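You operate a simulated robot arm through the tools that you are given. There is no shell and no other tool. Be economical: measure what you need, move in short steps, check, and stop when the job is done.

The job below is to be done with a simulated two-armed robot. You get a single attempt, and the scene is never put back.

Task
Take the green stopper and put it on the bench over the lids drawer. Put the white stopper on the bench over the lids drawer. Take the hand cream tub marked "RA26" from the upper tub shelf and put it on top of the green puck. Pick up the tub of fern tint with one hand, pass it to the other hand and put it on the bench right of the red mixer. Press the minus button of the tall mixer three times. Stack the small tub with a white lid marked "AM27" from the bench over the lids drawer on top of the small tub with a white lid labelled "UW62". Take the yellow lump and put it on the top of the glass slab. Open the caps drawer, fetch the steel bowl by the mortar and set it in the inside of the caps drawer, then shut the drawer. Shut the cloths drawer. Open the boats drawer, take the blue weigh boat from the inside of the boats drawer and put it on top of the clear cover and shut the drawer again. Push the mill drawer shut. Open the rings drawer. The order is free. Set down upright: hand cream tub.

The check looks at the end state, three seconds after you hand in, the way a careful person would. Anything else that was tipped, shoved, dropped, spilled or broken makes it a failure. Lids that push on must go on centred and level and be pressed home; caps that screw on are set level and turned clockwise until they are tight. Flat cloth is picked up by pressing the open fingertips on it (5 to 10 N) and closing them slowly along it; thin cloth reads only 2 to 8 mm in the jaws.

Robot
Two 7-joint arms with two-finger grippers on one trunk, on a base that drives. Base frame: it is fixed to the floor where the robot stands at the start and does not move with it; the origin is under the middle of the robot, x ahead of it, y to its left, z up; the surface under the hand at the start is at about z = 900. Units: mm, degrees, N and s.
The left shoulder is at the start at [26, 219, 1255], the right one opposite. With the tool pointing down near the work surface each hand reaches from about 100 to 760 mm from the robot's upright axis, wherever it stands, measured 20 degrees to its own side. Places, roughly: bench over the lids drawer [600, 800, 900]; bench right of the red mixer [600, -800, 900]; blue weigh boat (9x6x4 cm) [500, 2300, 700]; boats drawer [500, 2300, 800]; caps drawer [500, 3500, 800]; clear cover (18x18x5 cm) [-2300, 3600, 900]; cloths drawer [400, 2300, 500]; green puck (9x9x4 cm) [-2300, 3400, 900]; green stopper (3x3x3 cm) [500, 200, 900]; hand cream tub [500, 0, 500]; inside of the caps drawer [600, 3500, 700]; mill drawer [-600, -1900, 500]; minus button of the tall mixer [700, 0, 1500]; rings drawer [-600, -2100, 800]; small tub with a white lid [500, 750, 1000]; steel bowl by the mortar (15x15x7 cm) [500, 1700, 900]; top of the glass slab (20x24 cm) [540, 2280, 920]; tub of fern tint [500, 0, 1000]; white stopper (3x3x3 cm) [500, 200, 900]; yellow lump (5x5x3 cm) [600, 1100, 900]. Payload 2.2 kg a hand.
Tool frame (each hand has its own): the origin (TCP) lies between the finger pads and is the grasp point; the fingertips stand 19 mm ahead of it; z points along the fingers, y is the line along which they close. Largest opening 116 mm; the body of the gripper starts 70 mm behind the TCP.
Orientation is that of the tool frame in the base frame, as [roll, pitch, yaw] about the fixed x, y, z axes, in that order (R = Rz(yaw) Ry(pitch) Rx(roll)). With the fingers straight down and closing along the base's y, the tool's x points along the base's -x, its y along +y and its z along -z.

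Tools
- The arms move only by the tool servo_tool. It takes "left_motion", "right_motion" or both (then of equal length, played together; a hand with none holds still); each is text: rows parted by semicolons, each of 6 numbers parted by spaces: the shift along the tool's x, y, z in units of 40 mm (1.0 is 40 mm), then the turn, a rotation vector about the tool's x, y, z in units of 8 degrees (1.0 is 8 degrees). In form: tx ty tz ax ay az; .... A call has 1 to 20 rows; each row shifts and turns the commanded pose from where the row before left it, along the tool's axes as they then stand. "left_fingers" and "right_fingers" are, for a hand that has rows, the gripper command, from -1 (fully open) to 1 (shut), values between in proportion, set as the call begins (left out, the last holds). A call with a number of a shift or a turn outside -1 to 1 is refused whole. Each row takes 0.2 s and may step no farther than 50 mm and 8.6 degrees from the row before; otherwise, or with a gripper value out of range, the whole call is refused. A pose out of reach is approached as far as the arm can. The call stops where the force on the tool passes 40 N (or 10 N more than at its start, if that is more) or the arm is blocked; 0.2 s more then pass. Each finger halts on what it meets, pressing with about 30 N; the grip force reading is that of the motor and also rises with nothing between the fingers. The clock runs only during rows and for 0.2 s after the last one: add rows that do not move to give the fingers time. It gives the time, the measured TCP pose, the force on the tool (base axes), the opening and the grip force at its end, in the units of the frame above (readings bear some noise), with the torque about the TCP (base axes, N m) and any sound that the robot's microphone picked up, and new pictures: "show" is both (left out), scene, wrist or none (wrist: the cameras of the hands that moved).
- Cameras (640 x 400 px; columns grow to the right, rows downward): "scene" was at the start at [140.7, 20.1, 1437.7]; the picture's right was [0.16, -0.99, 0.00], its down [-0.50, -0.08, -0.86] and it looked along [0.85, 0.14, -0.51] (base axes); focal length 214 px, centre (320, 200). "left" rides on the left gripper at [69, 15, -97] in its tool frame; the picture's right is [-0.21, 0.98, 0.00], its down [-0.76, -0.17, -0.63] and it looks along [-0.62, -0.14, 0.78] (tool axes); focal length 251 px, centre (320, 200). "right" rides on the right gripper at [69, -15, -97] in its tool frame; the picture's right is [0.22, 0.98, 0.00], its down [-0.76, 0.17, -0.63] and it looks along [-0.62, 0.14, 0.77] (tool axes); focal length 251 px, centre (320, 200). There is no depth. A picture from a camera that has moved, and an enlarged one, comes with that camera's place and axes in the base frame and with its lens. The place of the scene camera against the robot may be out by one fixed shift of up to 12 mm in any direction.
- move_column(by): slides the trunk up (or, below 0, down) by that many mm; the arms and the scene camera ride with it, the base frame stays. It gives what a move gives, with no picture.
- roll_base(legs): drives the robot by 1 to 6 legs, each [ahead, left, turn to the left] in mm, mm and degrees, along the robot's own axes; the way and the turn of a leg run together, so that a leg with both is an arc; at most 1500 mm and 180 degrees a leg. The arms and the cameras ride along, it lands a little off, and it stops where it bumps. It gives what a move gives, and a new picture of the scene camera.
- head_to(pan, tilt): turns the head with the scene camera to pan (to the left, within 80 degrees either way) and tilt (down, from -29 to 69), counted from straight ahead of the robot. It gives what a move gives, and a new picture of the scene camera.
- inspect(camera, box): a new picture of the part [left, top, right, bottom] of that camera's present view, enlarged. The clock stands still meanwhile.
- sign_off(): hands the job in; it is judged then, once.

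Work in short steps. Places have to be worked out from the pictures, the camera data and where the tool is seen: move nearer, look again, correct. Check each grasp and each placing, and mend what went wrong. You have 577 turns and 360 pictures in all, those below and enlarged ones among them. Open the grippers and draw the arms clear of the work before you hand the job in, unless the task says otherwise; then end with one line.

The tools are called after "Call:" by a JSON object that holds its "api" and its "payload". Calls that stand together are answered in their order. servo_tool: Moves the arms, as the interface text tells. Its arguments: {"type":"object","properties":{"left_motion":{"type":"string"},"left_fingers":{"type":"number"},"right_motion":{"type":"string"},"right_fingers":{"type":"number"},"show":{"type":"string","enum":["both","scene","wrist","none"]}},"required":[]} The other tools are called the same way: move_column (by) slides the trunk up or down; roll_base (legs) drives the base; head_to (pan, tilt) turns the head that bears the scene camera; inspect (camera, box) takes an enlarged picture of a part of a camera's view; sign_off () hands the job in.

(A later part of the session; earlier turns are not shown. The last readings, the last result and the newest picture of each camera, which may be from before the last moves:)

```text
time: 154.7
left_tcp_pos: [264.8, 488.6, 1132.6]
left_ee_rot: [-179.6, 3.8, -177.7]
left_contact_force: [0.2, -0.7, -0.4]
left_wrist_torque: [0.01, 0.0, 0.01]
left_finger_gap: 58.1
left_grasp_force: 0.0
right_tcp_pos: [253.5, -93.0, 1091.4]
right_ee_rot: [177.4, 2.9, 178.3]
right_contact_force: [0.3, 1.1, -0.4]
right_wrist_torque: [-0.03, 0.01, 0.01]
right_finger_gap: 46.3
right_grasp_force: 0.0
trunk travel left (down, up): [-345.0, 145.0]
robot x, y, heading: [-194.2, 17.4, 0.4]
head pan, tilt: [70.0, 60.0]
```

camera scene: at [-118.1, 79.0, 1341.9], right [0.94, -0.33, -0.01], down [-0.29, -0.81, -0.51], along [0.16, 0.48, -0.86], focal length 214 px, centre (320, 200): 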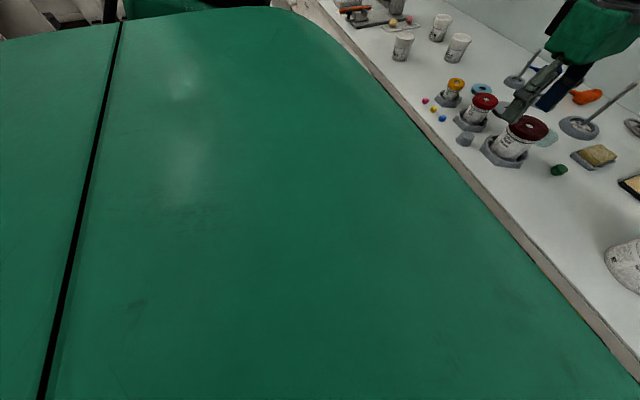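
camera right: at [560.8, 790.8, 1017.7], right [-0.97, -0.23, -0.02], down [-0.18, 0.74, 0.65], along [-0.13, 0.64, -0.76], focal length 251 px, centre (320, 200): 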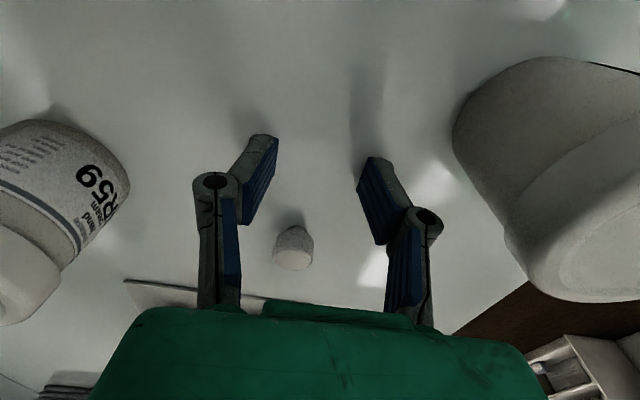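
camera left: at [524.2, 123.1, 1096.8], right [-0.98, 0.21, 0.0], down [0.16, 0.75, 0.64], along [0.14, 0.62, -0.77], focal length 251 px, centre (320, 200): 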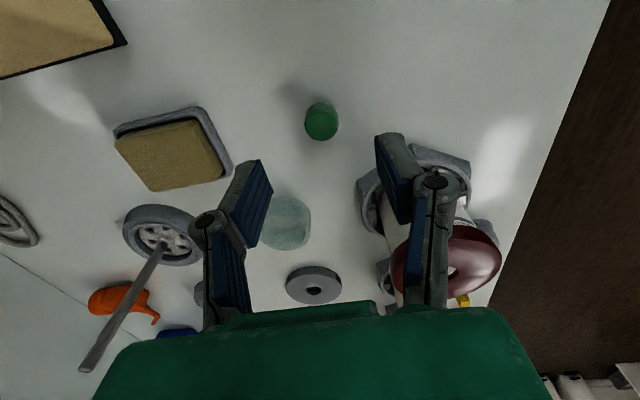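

Still at last (sway fully cancelled; I'll avoid short lateral drives and use ahead/turn legs). I level both hands, then drive ahead to the bench for the green stopper.

Call:
{"api": "servo_tool", "payload": {"right_motion": "0 -0.5 -0.5 0.325 0.35 -0.225;0 -0.5 -0.5 0 0 0;0 0 0 0 0 0", "left_motion": "0 0 -0.5 -0.05 0.475 0.29;0 0 -0.5 0 0 0;0 0 0 0 0 0", "show": "none"}}

Call:
{"api": "roll_base", "payload": {"legs": [[190, 0, 0]]}}

Call:
{"api": "servo_tool", "payload": {"left_motion": "0 0 0 0 0 0", "show": "none"}}

Call:
{"api": "servo_tool", "payload": {"left_motion": "0 0 0 0 0 0", "show": "none"}}

Call:
{"api": "head_to", "payload": {"pan": 0, "tilt": 50}}

```text
time: 155.4
left_tcp_pos: [264.9, 488.6, 1173.1]
left_ee_rot: [179.9, 0.0, 179.9]
left_contact_force: [-0.4, -0.1, -0.4]
left_wrist_torque: [0.0, 0.04, 0.0]
left_finger_gap: 57.8
left_grasp_force: 0.1
right_tcp_pos: [251.4, -134.9, 1132.1]
right_ee_rot: [-180.0, 0.1, 179.9]
right_contact_force: [-0.3, 0.2, 0.0]
right_wrist_torque: [0.01, 0.02, 0.01]
right_finger_gap: 46.4
right_grasp_force: 0.0
trunk travel left (down, up): [-345.0, 145.0]
robot x, y, heading: [-192.3, 15.5, 0.3]
head pan, tilt: [70.0, 60.0]
```

```text
time: 157.0
left_tcp_pos: [450.4, 486.4, 1174.3]
left_ee_rot: [179.7, 0.2, 179.8]
left_contact_force: [0.1, 0.2, 0.5]
left_wrist_torque: [0.01, 0.01, -0.01]
left_finger_gap: 57.8
left_grasp_force: 0.0
right_tcp_pos: [437.6, -134.5, 1132.1]
right_ee_rot: [-180.0, 0.1, 179.9]
right_contact_force: [-0.2, -0.8, 0.7]
right_wrist_torque: [-0.04, 0.01, -0.05]
right_finger_gap: 46.4
right_grasp_force: 0.1
trunk travel left (down, up): [-345.0, 145.0]
robot x, y, heading: [-4.1, 21.7, 0.1]
head pan, tilt: [70.0, 60.0]
camera scene: at [65.6, 82.6, 1341.7], right [0.94, -0.34, 0.0], down [-0.29, -0.82, -0.5], along [0.17, 0.47, -0.87], focal length 214 px, centre (320, 200)
```

scene: 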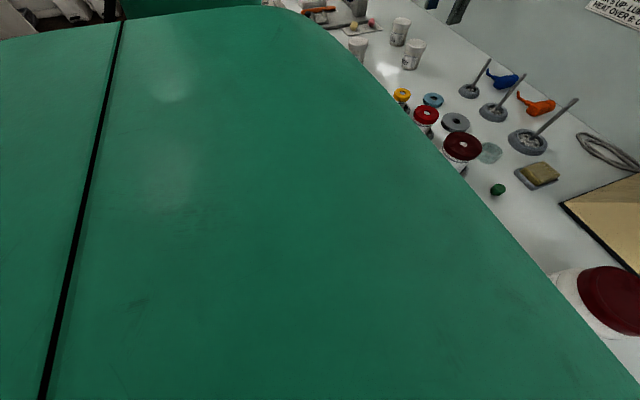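

```text
time: 157.4
left_tcp_pos: [447.9, 485.7, 1176.0]
left_ee_rot: [179.7, 0.3, 180.0]
left_contact_force: [1.0, 0.2, -0.1]
left_wrist_torque: [-0.03, -0.01, 0.01]
left_finger_gap: 57.8
left_grasp_force: 0.0
right_tcp_pos: [434.0, -134.4, 1133.2]
right_ee_rot: [180.0, 0.4, 179.9]
right_contact_force: [-0.7, 0.0, 0.3]
right_wrist_torque: [0.0, -0.01, 0.01]
right_finger_gap: 46.4
right_grasp_force: 0.0
trunk travel left (down, up): [-345.0, 145.0]
robot x, y, heading: [-5.0, 16.7, 0.4]
head pan, tilt: [70.0, 60.0]
```

```text
time: 157.8
left_tcp_pos: [450.1, 486.3, 1173.9]
left_ee_rot: [179.9, 0.1, 179.8]
left_contact_force: [-1.0, 0.3, -0.4]
left_wrist_torque: [-0.01, 0.01, 0.0]
left_finger_gap: 58.0
left_grasp_force: 0.1
right_tcp_pos: [436.6, -135.7, 1131.5]
right_ee_rot: [-180.0, 0.1, 179.8]
right_contact_force: [0.0, 0.5, 0.8]
right_wrist_torque: [0.01, -0.02, 0.02]
right_finger_gap: 46.3
right_grasp_force: 0.0
trunk travel left (down, up): [-345.0, 145.0]
robot x, y, heading: [-5.8, 16.7, 0.1]
head pan, tilt: [70.0, 60.0]
```

```text
time: 159.2
left_tcp_pos: [450.7, 486.8, 1174.6]
left_ee_rot: [179.8, 0.1, 179.9]
left_contact_force: [0.5, -0.1, 0.0]
left_wrist_torque: [0.0, 0.02, 0.01]
left_finger_gap: 58.3
left_grasp_force: 0.1
right_tcp_pos: [436.3, -135.4, 1132.8]
right_ee_rot: [-179.9, 0.2, 179.9]
right_contact_force: [0.2, 0.0, -1.5]
right_wrist_torque: [0.02, -0.02, 0.04]
right_finger_gap: 46.7
right_grasp_force: 0.2
trunk travel left (down, up): [-345.0, 145.0]
robot x, y, heading: [-1.1, 15.9, 0.0]
head pan, tilt: [0.0, 50.0]
camera scene: at [122.2, 21.1, 1354.1], right [0.0, -1.0, 0.0], down [-0.77, 0.0, -0.64], along [0.64, 0.0, -0.77], focal length 214 px, centre (320, 200)
```

scene: 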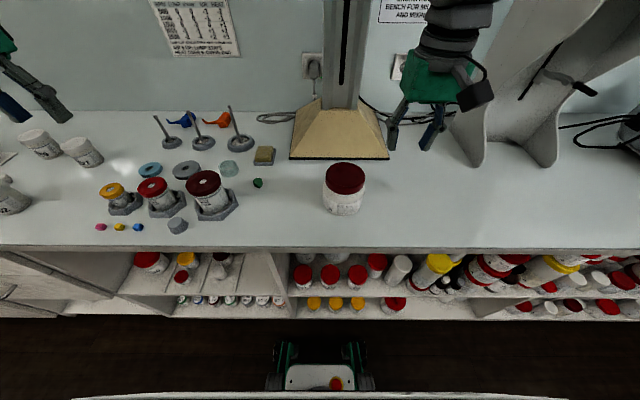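

Forward drives leave no sway. Move the left hand above the green stopper ([540,193]).

Call:
{"api": "servo_tool", "payload": {"left_motion": "-0.28 -0.92 0 0 0 0;-0.28 -0.92 0 0 0 0;-0.28 -0.92 0 0 0 0;-0.28 -0.92 0 0 0 0;-0.28 -0.92 0 0 0 0;-0.28 -0.92 0 0 0 0;-0.28 -0.92 0 0 0 0;-0.28 -0.92 0 0 0 0;0 0 1 0 0 0;0 0 1 0 0 0;0 0 1 0 0 0;0 0 1 0 0 0;0 0 0 0 0 0", "left_fingers": 0, "show": "wrist"}}

```text
time: 162.0
left_tcp_pos: [537.4, 191.1, 1014.2]
left_ee_rot: [179.7, 0.1, 179.9]
left_contact_force: [-0.3, 0.7, 0.7]
left_wrist_torque: [0.01, 0.01, 0.03]
left_finger_gap: 57.8
left_grasp_force: 0.1
right_tcp_pos: [436.0, -137.8, 1133.3]
right_ee_rot: [179.9, 0.1, 179.9]
right_contact_force: [0.1, -0.6, 0.7]
right_wrist_torque: [0.0, -0.03, 0.02]
right_finger_gap: 46.2
right_grasp_force: 0.0
trunk travel left (down, up): [-345.0, 145.0]
robot x, y, heading: [-6.9, 17.6, 0.2]
head pan, tilt: [0.0, 50.0]
camera left: at [468.4, 205.1, 1109.5], right [0.22, 0.98, 0.01], down [0.75, -0.17, 0.63], along [0.62, -0.13, -0.77], focal length 251 px, centre (320, 200)
```

left: 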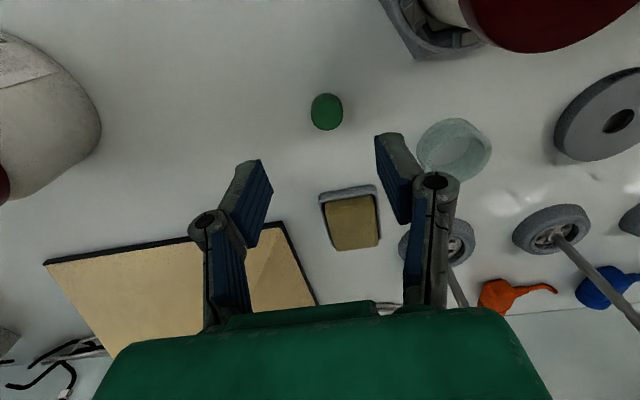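

Call:
{"api": "servo_tool", "payload": {"left_motion": "0 0.08 0.9 0 0 0;0 0 0.9 0 0 0;0 0 0 0 0 0", "show": "wrist"}}

```text
time: 162.8
left_tcp_pos: [539.4, 194.2, 943.4]
left_ee_rot: [179.7, 0.1, 179.8]
left_contact_force: [-0.1, 0.5, 0.5]
left_wrist_torque: [0.01, 0.01, 0.03]
left_finger_gap: 58.1
left_grasp_force: 0.1
right_tcp_pos: [436.0, -136.7, 1131.6]
right_ee_rot: [179.9, 0.2, 180.0]
right_contact_force: [0.1, -0.3, 0.5]
right_wrist_torque: [0.02, -0.02, -0.02]
right_finger_gap: 46.4
right_grasp_force: 0.1
trunk travel left (down, up): [-345.0, 145.0]
robot x, y, heading: [-1.5, 18.3, 0.3]
head pan, tilt: [0.0, 50.0]
camera left: at [470.5, 210.5, 1037.9], right [0.22, 0.98, 0.01], down [0.75, -0.17, 0.63], along [0.62, -0.13, -0.77], focal length 251 px, centre (320, 200)
```

left: 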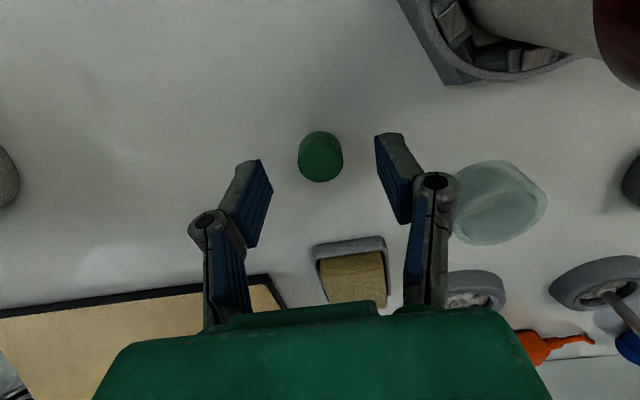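

Shift +2.5 mm in y, descend to 922 and close with moderate command.

Call:
{"api": "servo_tool", "payload": {"left_motion": "0 0.06 0.35 0 0 0;0 0 0.18 0 0 0;0 0 0 0 0 0", "show": "none"}}

Call:
{"api": "servo_tool", "payload": {"left_motion": "0 0 0 0 0 0;0 0 0 0 0 0;0 0 0 0 0 0", "left_fingers": 0.72, "show": "wrist"}}

Call:
{"api": "servo_tool", "payload": {"left_motion": "0 0 -1 0 0 0;0 0 -1 0 0 0;0 0 -1 0 0 0;0 0 -1 0 0 0;0 0 -1 0 0 0;0 0 -1 0 0 0", "show": "wrist"}}

```text
time: 163.6
left_tcp_pos: [541.3, 197.0, 920.9]
left_ee_rot: [179.7, 0.2, 179.9]
left_contact_force: [-0.2, 1.0, 0.1]
left_wrist_torque: [-0.05, -0.01, -0.02]
left_finger_gap: 58.2
left_grasp_force: 0.0
right_tcp_pos: [436.8, -136.4, 1132.1]
right_ee_rot: [179.9, 0.3, 179.9]
right_contact_force: [-1.2, 1.1, -0.1]
right_wrist_torque: [0.01, -0.03, 0.0]
right_finger_gap: 46.5
right_grasp_force: 0.0
trunk travel left (down, up): [-345.0, 145.0]
robot x, y, heading: [-2.6, 15.8, 0.1]
head pan, tilt: [0.0, 50.0]
```

```text
time: 164.4
left_tcp_pos: [541.1, 196.2, 920.2]
left_ee_rot: [179.7, 0.1, 179.9]
left_contact_force: [0.0, -0.5, 0.1]
left_wrist_torque: [-0.03, -0.01, 0.0]
left_finger_gap: 18.4
left_grasp_force: 29.9
right_tcp_pos: [436.0, -136.6, 1131.8]
right_ee_rot: [179.8, 0.2, 179.9]
right_contact_force: [0.1, 0.8, 0.1]
right_wrist_torque: [0.01, 0.01, -0.01]
right_finger_gap: 46.6
right_grasp_force: 0.0
trunk travel left (down, up): [-345.0, 145.0]
robot x, y, heading: [-4.9, 16.5, -0.1]
head pan, tilt: [0.0, 50.0]
camera left: at [471.7, 212.8, 1016.5], right [0.22, 0.98, 0.01], down [0.75, -0.17, 0.63], along [0.62, -0.13, -0.77], focal length 251 px, centre (320, 200)
```

left: 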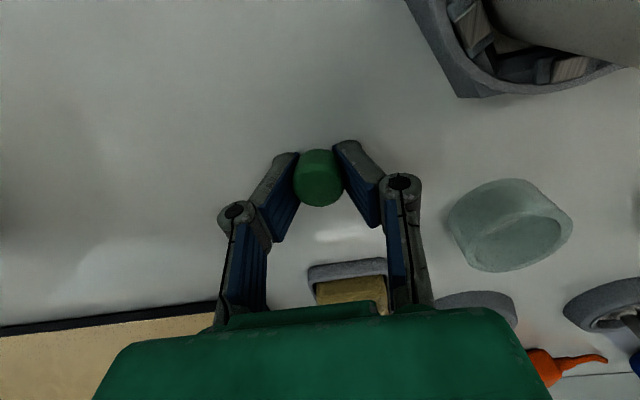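

```text
time: 165.8
left_tcp_pos: [537.4, 195.5, 1162.7]
left_ee_rot: [179.8, 0.2, 179.9]
left_contact_force: [0.1, 0.7, 0.0]
left_wrist_torque: [0.0, -0.01, 0.0]
left_finger_gap: 18.4
left_grasp_force: 29.9
right_tcp_pos: [435.1, -137.9, 1132.1]
right_ee_rot: [179.9, 0.2, 179.8]
right_contact_force: [-0.7, 0.1, -0.8]
right_wrist_torque: [0.0, -0.02, -0.01]
right_finger_gap: 46.5
right_grasp_force: 0.1
trunk travel left (down, up): [-345.0, 145.0]
robot x, y, heading: [-2.0, 16.4, 0.0]
head pan, tilt: [0.0, 50.0]
camera left: at [468.6, 211.6, 1258.3], right [0.22, 0.98, 0.01], down [0.75, -0.17, 0.63], along [0.62, -0.13, -0.77], focal length 251 px, centre (320, 200)
```

left: 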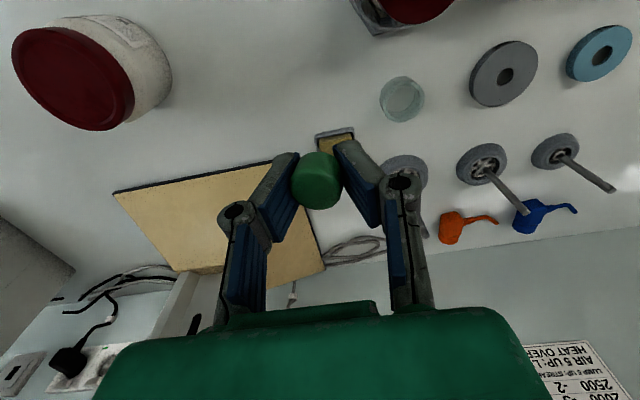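

Green held firmly at a stable 18.4 mm gap. I drive to y≈720 by backing, turning, going ahead, turning back.

Call:
{"api": "roll_base", "payload": {"legs": [[-220, 0, 0], [0, 0, 90], [700, 0, 0], [0, 0, -90]]}}

Call:
{"api": "servo_tool", "payload": {"right_motion": "0 0 0 0 0 0", "show": "none"}}

Call:
{"api": "servo_tool", "payload": {"right_motion": "0 0 0 0 0 0", "show": "none"}}

Call:
{"api": "servo_tool", "payload": {"right_motion": "0 0 0 0 0 0", "show": "none"}}

```text
time: 178.5
left_tcp_pos: [343.6, 864.1, 1162.0]
left_ee_rot: [179.7, 0.0, 177.4]
left_contact_force: [1.2, 0.1, -0.3]
left_wrist_torque: [0.0, -0.01, 0.03]
left_finger_gap: 16.9
left_grasp_force: 12.4
right_tcp_pos: [226.6, 534.4, 1132.0]
right_ee_rot: [180.0, 0.2, 177.4]
right_contact_force: [0.5, -0.7, 0.7]
right_wrist_torque: [-0.07, -0.01, -0.02]
right_finger_gap: 46.3
right_grasp_force: 0.1
trunk travel left (down, up): [-345.0, 145.0]
robot x, y, heading: [-205.4, 708.0, -2.3]
head pan, tilt: [0.0, 50.0]
camera scene: at [-78.9, 705.0, 1354.0], right [-0.04, -1.0, 0.0], down [-0.77, 0.03, -0.64], along [0.64, -0.03, -0.77], focal length 214 px, centre (320, 200)
```

scene: 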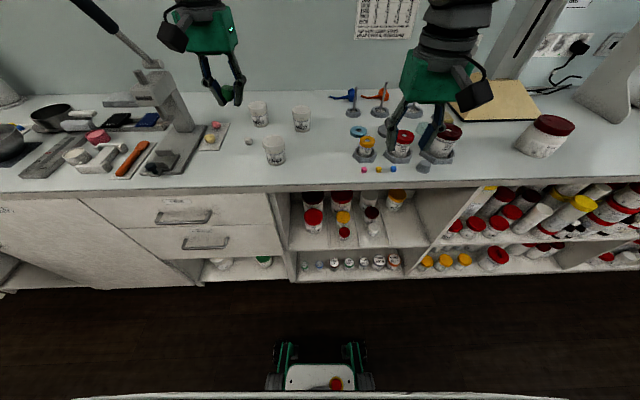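

```text
time: 178.9
left_tcp_pos: [341.1, 863.3, 1163.3]
left_ee_rot: [179.7, 0.3, 177.4]
left_contact_force: [-0.1, -0.4, -0.4]
left_wrist_torque: [0.0, -0.03, -0.03]
left_finger_gap: 17.0
left_grasp_force: 12.2
right_tcp_pos: [224.4, 535.8, 1133.0]
right_ee_rot: [180.0, 0.3, 177.4]
right_contact_force: [-0.3, -0.2, 0.5]
right_wrist_torque: [0.0, 0.02, 0.01]
right_finger_gap: 46.5
right_grasp_force: 0.1
trunk travel left (down, up): [-345.0, 145.0]
robot x, y, heading: [-205.7, 708.9, -2.5]
head pan, tilt: [0.0, 50.0]
```

```text
time: 179.3
left_tcp_pos: [340.5, 864.4, 1162.8]
left_ee_rot: [179.7, 0.4, 177.5]
left_contact_force: [0.5, 0.5, -0.1]
left_wrist_torque: [-0.03, -0.05, -0.02]
left_finger_gap: 16.9
left_grasp_force: 12.2
right_tcp_pos: [223.4, 535.0, 1134.7]
right_ee_rot: [180.0, 0.2, 177.3]
right_contact_force: [-0.2, -0.2, -0.3]
right_wrist_torque: [0.01, -0.03, 0.0]
right_finger_gap: 46.4
right_grasp_force: 0.2
trunk travel left (down, up): [-345.0, 145.0]
robot x, y, heading: [-207.2, 707.0, -2.6]
head pan, tilt: [0.0, 50.0]
```

```text
time: 179.7
left_tcp_pos: [341.7, 863.6, 1163.7]
left_ee_rot: [179.7, 0.3, 177.3]
left_contact_force: [0.2, 0.2, 0.5]
left_wrist_torque: [0.01, -0.04, 0.0]
left_finger_gap: 17.5
left_grasp_force: 12.5
right_tcp_pos: [225.0, 535.8, 1134.0]
right_ee_rot: [179.9, 0.4, 177.4]
right_contact_force: [-0.3, 0.3, 0.0]
right_wrist_torque: [-0.01, -0.01, -0.01]
right_finger_gap: 46.4
right_grasp_force: 0.0
trunk travel left (down, up): [-345.0, 145.0]
robot x, y, heading: [-206.7, 709.2, -2.4]
head pan, tilt: [0.0, 50.0]
```

No sway with this manner of driving. I inspect the drawers' labels and tubs from here.

Call:
{"api": "inspect", "payload": {"camera": "scene", "box": [60, 160, 320, 290]}}

Call:
{"api": "inspect", "payload": {"camera": "scene", "box": [200, 80, 340, 180]}}

```text
2.46 times, centred on (190, 225) of scene
camera zoom: at [-78.9, 704.7, 1354.0], right [-0.04, -1.0, 0.0], down [-0.77, 0.03, -0.64], along [0.64, -0.03, -0.77], focal length 528 px, centre (640, 138)
```

zoom: 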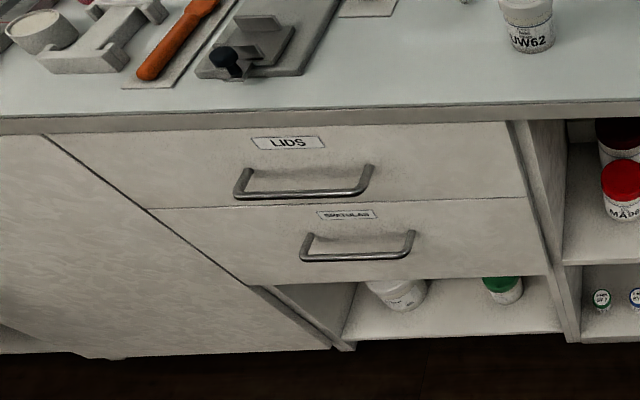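

```text
4.00 times, centred on (270, 130) of scene
camera zoom: at [-78.9, 704.7, 1354.0], right [-0.04, -1.0, 0.0], down [-0.77, 0.03, -0.64], along [0.64, -0.03, -0.77], focal length 858 px, centre (520, 480)
```

zoom: 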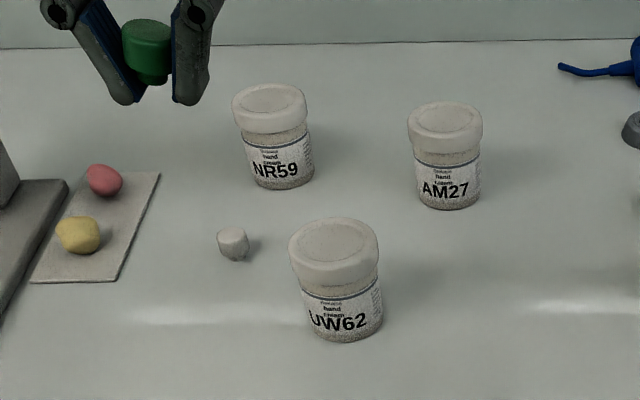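

Stopper targets: green near [545,830]; I'll also nudge the white nearer ([545,885]). Drive ahead to the bench, straightening the heading.

Call:
{"api": "roll_base", "payload": {"legs": [[0, 0, 2.5], [200, 0, 0]]}}

Call:
{"api": "servo_tool", "payload": {"left_motion": "0 0 0 0 0 0;0 0 0 0 0 0;0 0 0 0 0 0", "show": "wrist"}}

```text
time: 181.7
left_tcp_pos: [534.4, 887.4, 1163.1]
left_ee_rot: [179.7, 0.3, 179.9]
left_contact_force: [-0.4, -0.1, -0.3]
left_wrist_torque: [-0.02, 0.02, 0.0]
left_finger_gap: 17.1
left_grasp_force: 12.4
right_tcp_pos: [431.6, 554.3, 1133.4]
right_ee_rot: [179.9, 0.3, 180.0]
right_contact_force: [0.1, -0.8, 0.1]
right_wrist_torque: [0.03, 0.03, 0.0]
right_finger_gap: 46.2
right_grasp_force: 0.1
trunk travel left (down, up): [-345.0, 145.0]
robot x, y, heading: [-7.2, 708.8, 0.3]
head pan, tilt: [0.0, 50.0]
camera scene: at [120.2, 709.2, 1354.2], right [0.0, -1.0, 0.0], down [-0.77, 0.0, -0.64], along [0.64, 0.0, -0.77], focal length 214 px, centre (320, 200)
```

scene: 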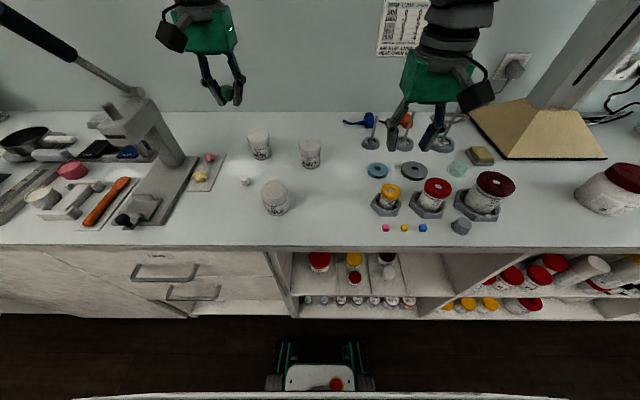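

```text
time: 182.5
left_tcp_pos: [533.0, 888.9, 1164.2]
left_ee_rot: [179.7, 0.4, 179.9]
left_contact_force: [0.0, -0.3, 0.1]
left_wrist_torque: [0.0, 0.0, -0.03]
left_finger_gap: 16.8
left_grasp_force: 12.3
right_tcp_pos: [429.6, 554.7, 1134.4]
right_ee_rot: [179.9, 0.4, -180.0]
right_contact_force: [-0.4, 0.7, -0.5]
right_wrist_torque: [-0.01, 0.0, -0.02]
right_finger_gap: 46.4
right_grasp_force: 0.2
trunk travel left (down, up): [-345.0, 145.0]
robot x, y, heading: [-5.9, 706.4, 0.2]
head pan, tilt: [0.0, 50.0]
camera left: at [462.8, 903.5, 1259.5], right [0.22, 0.98, 0.01], down [0.75, -0.17, 0.64], along [0.62, -0.13, -0.77], focal length 251 px, centre (320, 200)
```

left: 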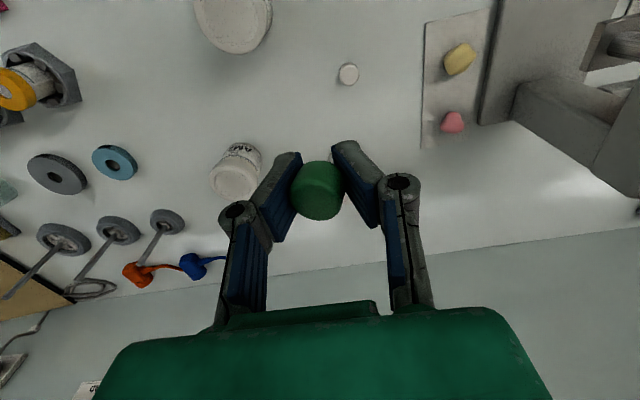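

Move to [545,830] and lower the green stopper.

Call:
{"api": "servo_tool", "payload": {"left_motion": "-0.15 -0.74 0 0 0 0;-0.15 -0.74 0 0 0 0;0 0 1 0 0 0;0 0 1 0 0 0;0 0 1 0 0 0;0 0 1 0 0 0;0 0 1 0 0 0;0 0 0.6 0 0 0;0 0 0 0 0 0", "show": "wrist"}}

```text
time: 184.5
left_tcp_pos: [545.9, 830.7, 940.4]
left_ee_rot: [179.7, 0.5, -180.0]
left_contact_force: [0.6, -0.5, 0.3]
left_wrist_torque: [0.0, -0.02, 0.0]
left_finger_gap: 17.2
left_grasp_force: 0.7
right_tcp_pos: [428.7, 554.2, 1134.2]
right_ee_rot: [180.0, 0.4, -180.0]
right_contact_force: [0.0, 0.2, -0.8]
right_wrist_torque: [-0.01, 0.02, -0.04]
right_finger_gap: 46.2
right_grasp_force: 0.1
trunk travel left (down, up): [-345.0, 145.0]
robot x, y, heading: [-5.1, 709.6, 0.3]
head pan, tilt: [0.0, 50.0]
camera left: at [476.3, 845.8, 1036.4], right [0.22, 0.98, 0.01], down [0.75, -0.17, 0.64], along [0.62, -0.13, -0.77], focal length 251 px, centre (320, 200)
```

left: 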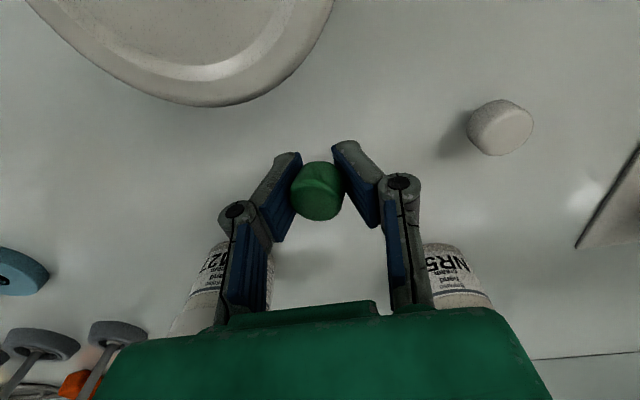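

Grip force is nearly gone; lower the last 18 mm now and release.

Call:
{"api": "servo_tool", "payload": {"left_motion": "0 0 0.3 0 0 0;0 0 0.15 0 0 0", "show": "none"}}

Call:
{"api": "servo_tool", "payload": {"left_motion": "0 0 0 0 0 0;0 0 0 0 0 0", "left_fingers": 0.2, "show": "wrist"}}

```text
time: 185.1
left_tcp_pos: [545.3, 830.7, 923.1]
left_ee_rot: [179.7, 0.5, 179.9]
left_contact_force: [-1.0, 1.1, -0.7]
left_wrist_torque: [0.0, 0.0, -0.01]
left_finger_gap: 17.3
left_grasp_force: 1.1
right_tcp_pos: [430.0, 555.1, 1134.4]
right_ee_rot: [179.9, 0.3, -180.0]
right_contact_force: [0.7, -0.5, 0.9]
right_wrist_torque: [0.01, -0.02, -0.04]
right_finger_gap: 46.6
right_grasp_force: 0.1
trunk travel left (down, up): [-345.0, 145.0]
robot x, y, heading: [-2.5, 710.7, 0.2]
head pan, tilt: [0.0, 50.0]
```

```text
time: 185.7
left_tcp_pos: [545.9, 829.2, 922.5]
left_ee_rot: [179.7, 0.5, 180.0]
left_contact_force: [-0.4, 0.1, 0.4]
left_wrist_torque: [-0.01, 0.0, 0.01]
left_finger_gap: 46.8
left_grasp_force: 0.0
right_tcp_pos: [429.1, 554.3, 1135.3]
right_ee_rot: [179.9, 0.4, 180.0]
right_contact_force: [1.1, 0.1, 0.8]
right_wrist_torque: [-0.01, -0.01, -0.01]
right_finger_gap: 46.4
right_grasp_force: 0.0
trunk travel left (down, up): [-345.0, 145.0]
robot x, y, heading: [-6.0, 708.2, 0.1]
head pan, tilt: [0.0, 50.0]
camera left: at [476.4, 845.5, 1018.1], right [0.22, 0.98, 0.01], down [0.75, -0.17, 0.64], along [0.62, -0.13, -0.77], focal length 251 px, centre (320, 200)
```

left: 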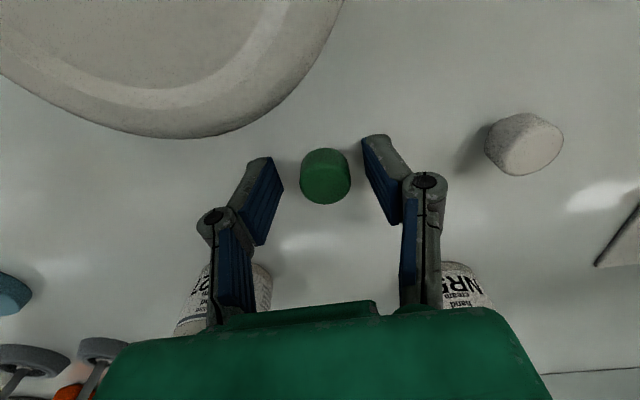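

Green is upright. Now shift the white one ([548,925]) closer: hop over it, grip briefly, move −45 mm in y.

Call:
{"api": "servo_tool", "payload": {"left_motion": "0 0 -1 0 0 0;0 0 -1 0 0 0;-0.04 1 0 0 0 0;-0.04 1 0 0 0 0;0 0.38 0 0 0 0;0 0 0.9 0 0 0;0 0 0 0 0 0", "left_fingers": 0.1, "show": "wrist"}}

```text
time: 187.3
left_tcp_pos: [546.7, 924.4, 966.1]
left_ee_rot: [179.8, 0.4, 180.0]
left_contact_force: [0.5, -0.6, 0.5]
left_wrist_torque: [0.03, -0.01, 0.02]
left_finger_gap: 52.2
left_grasp_force: 0.0
right_tcp_pos: [429.6, 554.1, 1134.7]
right_ee_rot: [179.8, 0.4, -180.0]
right_contact_force: [-0.3, 0.8, -0.3]
right_wrist_torque: [0.06, -0.03, -0.03]
right_finger_gap: 46.5
right_grasp_force: 0.0
trunk travel left (down, up): [-345.0, 145.0]
robot x, y, heading: [-3.9, 708.4, 0.4]
head pan, tilt: [0.0, 50.0]
camera left: at [477.5, 940.1, 1061.9], right [0.22, 0.98, 0.01], down [0.75, -0.17, 0.64], along [0.62, -0.13, -0.77], focal length 251 px, centre (320, 200)
```

left: 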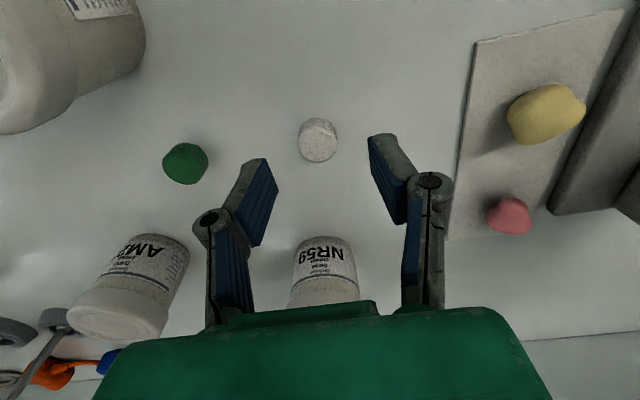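

Centred. Descend, grip, lift a little, shift −42 mm, lower, release.

Call:
{"api": "servo_tool", "payload": {"left_motion": "0 0 0.8 0 0 0;0 0 0.3 0 0 0;0 0 0 0 0 0", "show": "none"}}

Call:
{"api": "servo_tool", "payload": {"left_motion": "0 0 0 0 0 0;0 0 0 0 0 0;0 0 -0.4 0 0 0;0 -0.5 0 0 0 0;0 -0.55 0 0 0 0;0 0 0.2 0 0 0;0 0 0.18 0 0 0;0 0 0 0 0 0", "left_fingers": 0.72, "show": "none"}}

Call:
{"api": "servo_tool", "payload": {"left_motion": "0 0 0 0 0 0;0 0 0 0 0 0;0 0 -1 0 0 0;0 0 -1 0 0 0", "left_fingers": 0.2, "show": "wrist"}}

```text
time: 188.1
left_tcp_pos: [548.3, 926.5, 923.1]
left_ee_rot: [179.7, 0.4, 180.0]
left_contact_force: [0.5, 0.8, 0.4]
left_wrist_torque: [0.02, 0.0, -0.01]
left_finger_gap: 52.2
left_grasp_force: 0.2
right_tcp_pos: [429.1, 555.3, 1135.4]
right_ee_rot: [179.9, 0.3, 180.0]
right_contact_force: [-0.2, 0.0, -0.1]
right_wrist_torque: [0.0, 0.0, 0.0]
right_finger_gap: 46.4
right_grasp_force: 0.0
trunk travel left (down, up): [-345.0, 145.0]
robot x, y, heading: [-8.8, 708.2, 0.1]
head pan, tilt: [0.0, 50.0]
```

```text
time: 189.9
left_tcp_pos: [550.0, 884.8, 924.7]
left_ee_rot: [179.7, 0.4, 180.0]
left_contact_force: [0.6, -0.1, -0.3]
left_wrist_torque: [0.03, 0.02, -0.01]
left_finger_gap: 20.1
left_grasp_force: 30.2
right_tcp_pos: [428.8, 555.4, 1134.6]
right_ee_rot: [179.9, 0.4, -180.0]
right_contact_force: [0.1, -0.6, 0.8]
right_wrist_torque: [0.0, 0.0, 0.01]
right_finger_gap: 46.2
right_grasp_force: 0.0
trunk travel left (down, up): [-345.0, 145.0]
robot x, y, heading: [-5.8, 710.8, 0.5]
head pan, tilt: [0.0, 50.0]
```

```text
time: 190.9
left_tcp_pos: [547.7, 883.2, 1004.0]
left_ee_rot: [179.7, 0.5, 180.0]
left_contact_force: [0.0, -0.7, 0.3]
left_wrist_torque: [-0.02, -0.01, 0.0]
left_finger_gap: 46.4
left_grasp_force: 0.1
right_tcp_pos: [427.8, 554.8, 1134.9]
right_ee_rot: [179.9, 0.5, 179.9]
right_contact_force: [-0.8, 0.1, -0.2]
right_wrist_torque: [0.01, 0.0, -0.02]
right_finger_gap: 46.5
right_grasp_force: 0.0
trunk travel left (down, up): [-345.0, 145.0]
robot x, y, heading: [-4.6, 710.0, 0.3]
head pan, tilt: [0.0, 50.0]
camera left: at [478.2, 898.9, 1099.7], right [0.22, 0.98, 0.01], down [0.75, -0.17, 0.64], along [0.62, -0.13, -0.77], focal length 251 px, centre (320, 200)
```

left: 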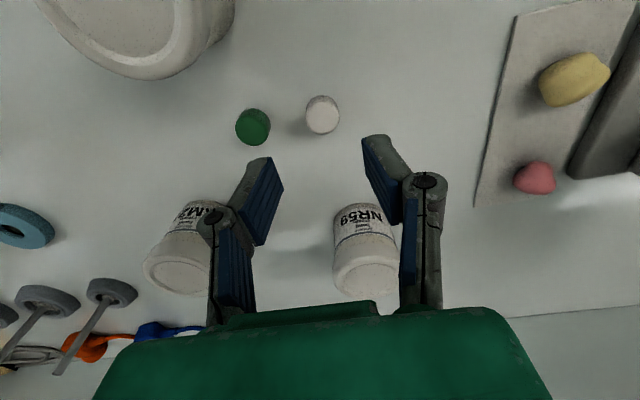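

Both stoppers stand upright. Next AM27: go above it (~[625,738]) with the left hand opened.

Call:
{"api": "servo_tool", "payload": {"left_motion": "0 0 -1 0 0 0;0 0 -1 0 0 0;-0.48 -0.9 0 0 0 0;-0.48 -0.9 0 0 0 0;-0.48 -0.9 0 0 0 0;-0.48 -0.9 0 0 0 0;0 0 0 0 0 0", "left_fingers": -1, "show": "wrist"}}

```text
time: 192.5
left_tcp_pos: [624.6, 738.3, 1083.9]
left_ee_rot: [179.7, 0.3, 180.0]
left_contact_force: [-0.1, 0.2, 0.4]
left_wrist_torque: [-0.01, 0.0, 0.03]
left_finger_gap: 116.0
left_grasp_force: 0.0
right_tcp_pos: [429.9, 555.3, 1135.5]
right_ee_rot: [179.9, 0.4, -180.0]
right_contact_force: [0.1, -0.6, -0.4]
right_wrist_torque: [-0.02, -0.01, 0.01]
right_finger_gap: 46.2
right_grasp_force: 0.0
trunk travel left (down, up): [-345.0, 145.0]
robot x, y, heading: [-6.6, 714.8, 0.5]
head pan, tilt: [0.0, 50.0]
camera left: at [554.2, 753.4, 1179.2], right [0.21, 0.98, 0.01], down [0.75, -0.17, 0.64], along [0.62, -0.13, -0.77], focal length 251 px, centre (320, 200)
```

left: 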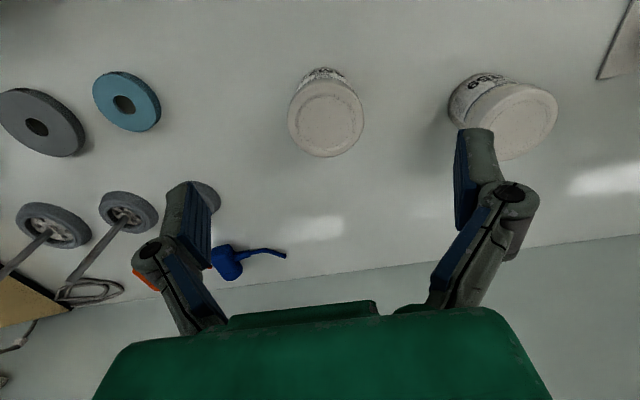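

Call:
{"api": "servo_tool", "payload": {"left_motion": "-0.24 0.11 0.7 0 0 0;0 0 0.7 0 0 0;0 0 0 0 0 0", "show": "wrist"}}

```text
time: 193.3
left_tcp_pos: [635.1, 742.2, 1025.8]
left_ee_rot: [179.5, 0.4, 180.0]
left_contact_force: [0.2, 0.5, 0.1]
left_wrist_torque: [0.01, 0.0, -0.02]
left_finger_gap: 116.0
left_grasp_force: 0.0
right_tcp_pos: [429.8, 553.5, 1134.2]
right_ee_rot: [179.8, 0.4, 180.0]
right_contact_force: [-0.1, -0.5, -0.5]
right_wrist_torque: [0.01, 0.04, 0.01]
right_finger_gap: 46.5
right_grasp_force: 0.1
trunk travel left (down, up): [-345.0, 145.0]
robot x, y, heading: [-5.0, 708.6, 0.3]
head pan, tilt: [0.0, 50.0]
camera left: at [565.8, 757.1, 1122.0], right [0.22, 0.98, 0.01], down [0.75, -0.17, 0.64], along [0.62, -0.13, -0.77], focal length 251 px, centre (320, 200)
```

left: 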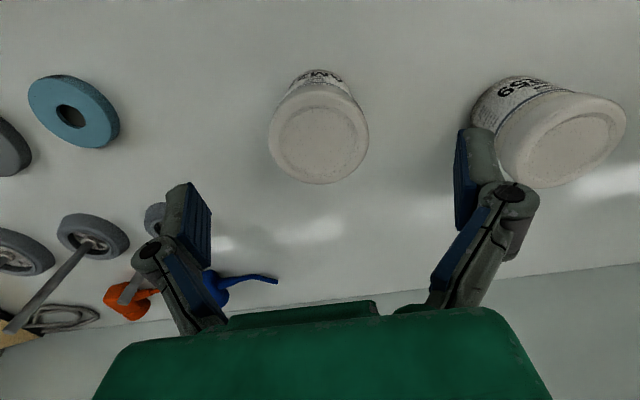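

Lid top is at z≈964, centre [637,742]. Descend to z 923 and grip.

Call:
{"api": "servo_tool", "payload": {"left_motion": "-0.04 0 1 0 0 0;0 0 1 0 0 0;0 0 0.57 0 0 0;0 0 0 0 0 0", "show": "wrist"}}

Call:
{"api": "servo_tool", "payload": {"left_motion": "0 0 0 0 0 0;0 0 0 0 0 0;0 0 0 0 0 0", "left_fingers": 1, "show": "wrist"}}

```text
time: 194.3
left_tcp_pos: [636.4, 741.8, 923.9]
left_ee_rot: [179.7, 0.5, 179.9]
left_contact_force: [0.6, 0.8, -0.4]
left_wrist_torque: [0.0, -0.03, -0.01]
left_finger_gap: 116.1
left_grasp_force: 0.1
right_tcp_pos: [429.4, 554.0, 1134.5]
right_ee_rot: [179.8, 0.4, 179.9]
right_contact_force: [0.7, -0.7, 0.1]
right_wrist_torque: [0.0, -0.04, -0.01]
right_finger_gap: 46.5
right_grasp_force: 0.0
trunk travel left (down, up): [-345.0, 145.0]
robot x, y, heading: [-11.9, 710.0, 0.4]
head pan, tilt: [0.0, 50.0]
camera left: at [567.0, 757.3, 1019.2], right [0.22, 0.98, 0.01], down [0.75, -0.17, 0.64], along [0.62, -0.13, -0.77], focal length 251 px, centre (320, 200)
```

left: 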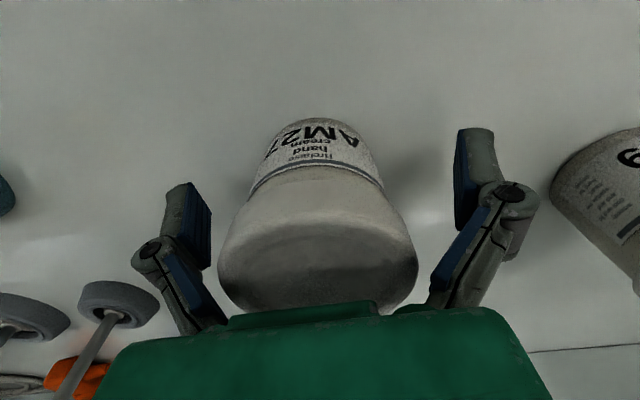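

```text
time: 195.1
left_tcp_pos: [637.6, 741.7, 929.3]
left_ee_rot: [179.7, 0.9, -179.9]
left_contact_force: [8.0, -1.8, 33.6]
left_wrist_torque: [-0.07, -0.08, 0.1]
left_finger_gap: 72.2
left_grasp_force: 30.2
right_tcp_pos: [428.5, 553.7, 1134.1]
right_ee_rot: [179.8, 0.5, -179.9]
right_contact_force: [-0.6, -0.1, -0.8]
right_wrist_torque: [0.0, 0.0, 0.02]
right_finger_gap: 46.6
right_grasp_force: 0.1
trunk travel left (down, up): [-345.0, 145.0]
robot x, y, heading: [-7.2, 703.9, 0.4]
head pan, tilt: [0.0, 50.0]
camera left: at [567.1, 757.1, 1024.3], right [0.21, 0.98, 0.01], down [0.75, -0.17, 0.64], along [0.63, -0.13, -0.76], focal length 251 px, centre (320, 200)
```

left: 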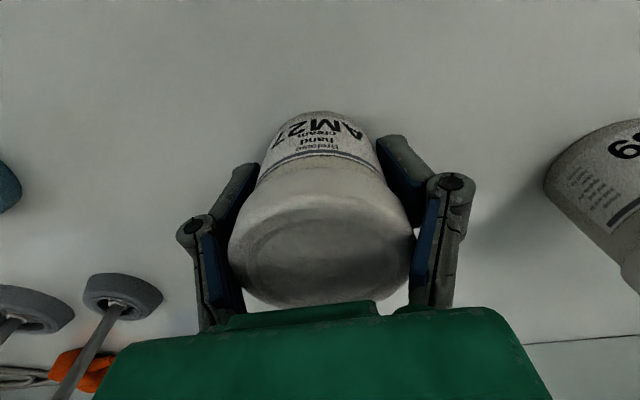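

Gripped at 72 mm (on the lid/body); tips pressed the bench a bit. I lift it straight up.

Call:
{"api": "servo_tool", "payload": {"left_motion": "0 0 -0.3 0 0 0;0 0 -0.7 0 0 0;0 0 -1 0 0 0;0 0 -1 0 0 0;0 0 0 0 0 0", "show": "both"}}

```text
time: 196.3
left_tcp_pos: [635.4, 742.9, 1044.1]
left_ee_rot: [179.7, 0.3, 180.0]
left_contact_force: [-0.1, -0.6, -0.8]
left_wrist_torque: [0.0, 0.04, -0.01]
left_finger_gap: 60.8
left_grasp_force: 30.2
right_tcp_pos: [430.2, 555.1, 1134.1]
right_ee_rot: [179.9, 0.5, 180.0]
right_contact_force: [-0.8, -0.3, -0.1]
right_wrist_torque: [0.0, 0.01, 0.0]
right_finger_gap: 46.3
right_grasp_force: 0.1
trunk travel left (down, up): [-345.0, 145.0]
robot x, y, heading: [-4.2, 709.6, 0.4]
head pan, tilt: [0.0, 50.0]
camera scene: at [122.8, 709.4, 1353.9], right [0.01, -1.0, 0.0], down [-0.77, 0.0, -0.64], along [0.64, 0.0, -0.77], focal length 214 px, centre (320, 200)
camera left: at [566.5, 758.0, 1138.9], right [0.22, 0.98, 0.01], down [0.75, -0.17, 0.64], along [0.62, -0.13, -0.77], focal length 251 px, centre (320, 200)
```

scene: 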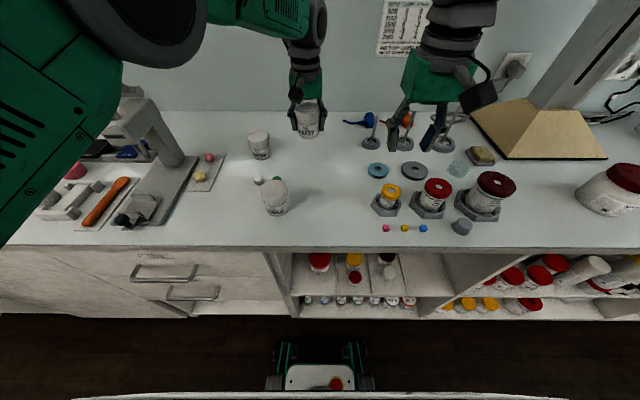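
left: 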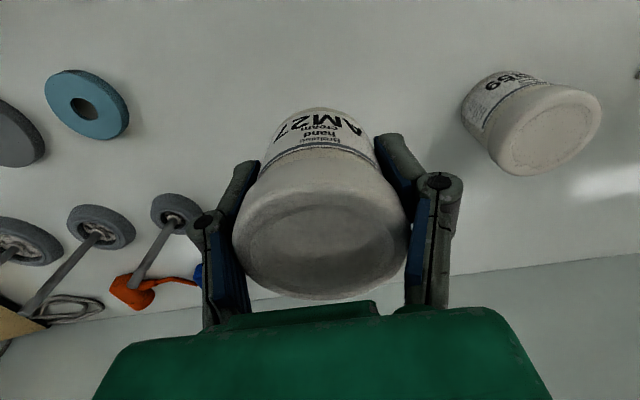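

AM27 is held. I need UW62's exact position; look with the right wrist camera from where it stands.

Call:
{"api": "inspect", "payload": {"camera": "right", "box": [0, 0, 640, 400]}}

Call:
{"api": "inspect", "payload": {"camera": "scene", "box": [230, 150, 330, 225]}}

```text
1.00 times, centred on (320, 200) of right (not enlarged: the box is as wide or as high as the picture)
camera zoom: at [360.2, 538.4, 1229.8], right [-0.21, 0.98, 0.0], down [0.75, 0.16, 0.64], along [0.62, 0.14, -0.77], focal length 251 px, centre (320, 200)
```

zoom: 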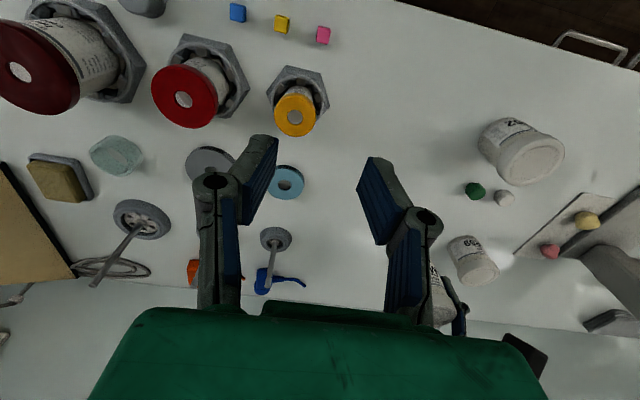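

```text
5.33 times, centred on (280, 188) of scene
camera zoom: at [122.8, 709.4, 1353.9], right [0.01, -1.0, 0.0], down [-0.77, 0.0, -0.64], along [0.64, 0.0, -0.77], focal length 1144 px, centre (533, 267)
```

zoom: 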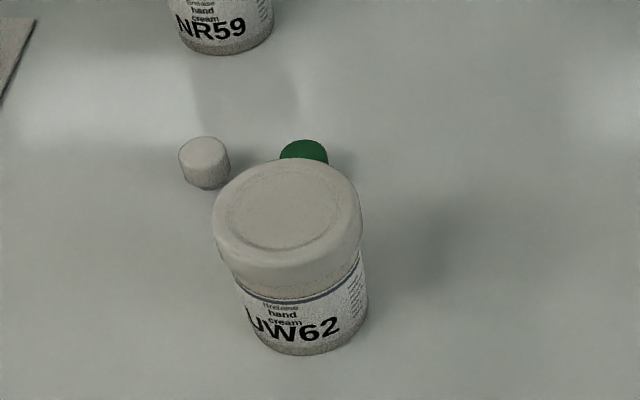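

Estimates differ by ~10 mm, so I bring the right hand's camera closer to UW62 for a better fix.

Call:
{"api": "servo_tool", "payload": {"right_motion": "0.5 1 0 0 0 0;0.5 1 0 0 0 0;0.5 1 0 0 0 0;0 1 0 0 0 0;0 0 0 0 0 0", "show": "wrist"}}

```text
time: 197.5
left_tcp_pos: [636.1, 742.5, 1043.6]
left_ee_rot: [179.8, 0.5, 180.0]
left_contact_force: [0.1, 0.0, -1.1]
left_wrist_torque: [0.02, -0.02, -0.01]
left_finger_gap: 60.5
left_grasp_force: 29.5
right_tcp_pos: [372.9, 712.8, 1135.0]
right_ee_rot: [179.8, 0.3, 179.5]
right_contact_force: [0.2, -0.6, 0.6]
right_wrist_torque: [0.0, 0.0, -0.04]
right_finger_gap: 46.2
right_grasp_force: 0.1
trunk travel left (down, up): [-345.0, 145.0]
robot x, y, heading: [-4.8, 711.2, 0.2]
head pan, tilt: [0.0, 50.0]
camera right: at [302.5, 698.2, 1230.8], right [-0.21, 0.98, 0.0], down [0.75, 0.16, 0.64], along [0.62, 0.14, -0.77], focal length 251 px, centre (320, 200)
```

right: 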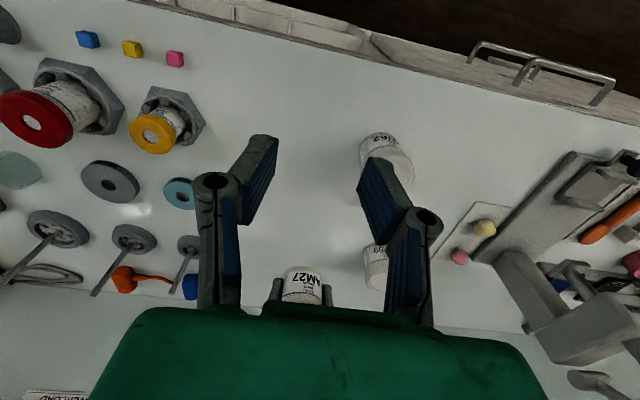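

Call:
{"api": "servo_tool", "payload": {"right_motion": "0 -0.9 0 0 0 0;0 -0.5 0 0 0 0;0 0 0 0 0 0;0 0 0 0 0 0", "show": "none"}}

Call:
{"api": "inspect", "payload": {"camera": "right", "box": [360, 80, 560, 205]}}

```text
time: 198.5
left_tcp_pos: [636.3, 745.5, 1043.4]
left_ee_rot: [179.7, 0.4, -180.0]
left_contact_force: [-0.6, 0.1, -1.4]
left_wrist_torque: [-0.03, -0.03, -0.01]
left_finger_gap: 60.4
left_grasp_force: 29.5
right_tcp_pos: [370.6, 658.5, 1133.6]
right_ee_rot: [-180.0, 0.4, -179.9]
right_contact_force: [0.5, 0.1, 0.0]
right_wrist_torque: [0.0, 0.02, 0.02]
right_finger_gap: 45.8
right_grasp_force: 0.1
trunk travel left (down, up): [-345.0, 145.0]
robot x, y, heading: [-5.8, 710.1, 0.5]
head pan, tilt: [0.0, 50.0]
```

```text
3.20 times, centred on (460, 142) of right
camera zoom: at [299.7, 642.7, 1229.5], right [-0.21, 0.98, 0.0], down [0.75, 0.17, 0.64], along [0.62, 0.14, -0.77], focal length 805 px, centre (-128, 384)
```

zoom: 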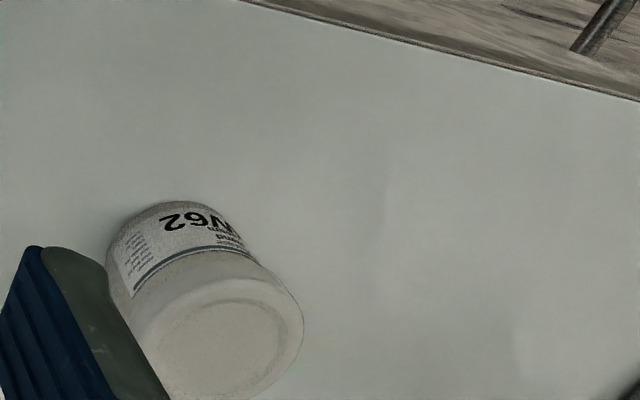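

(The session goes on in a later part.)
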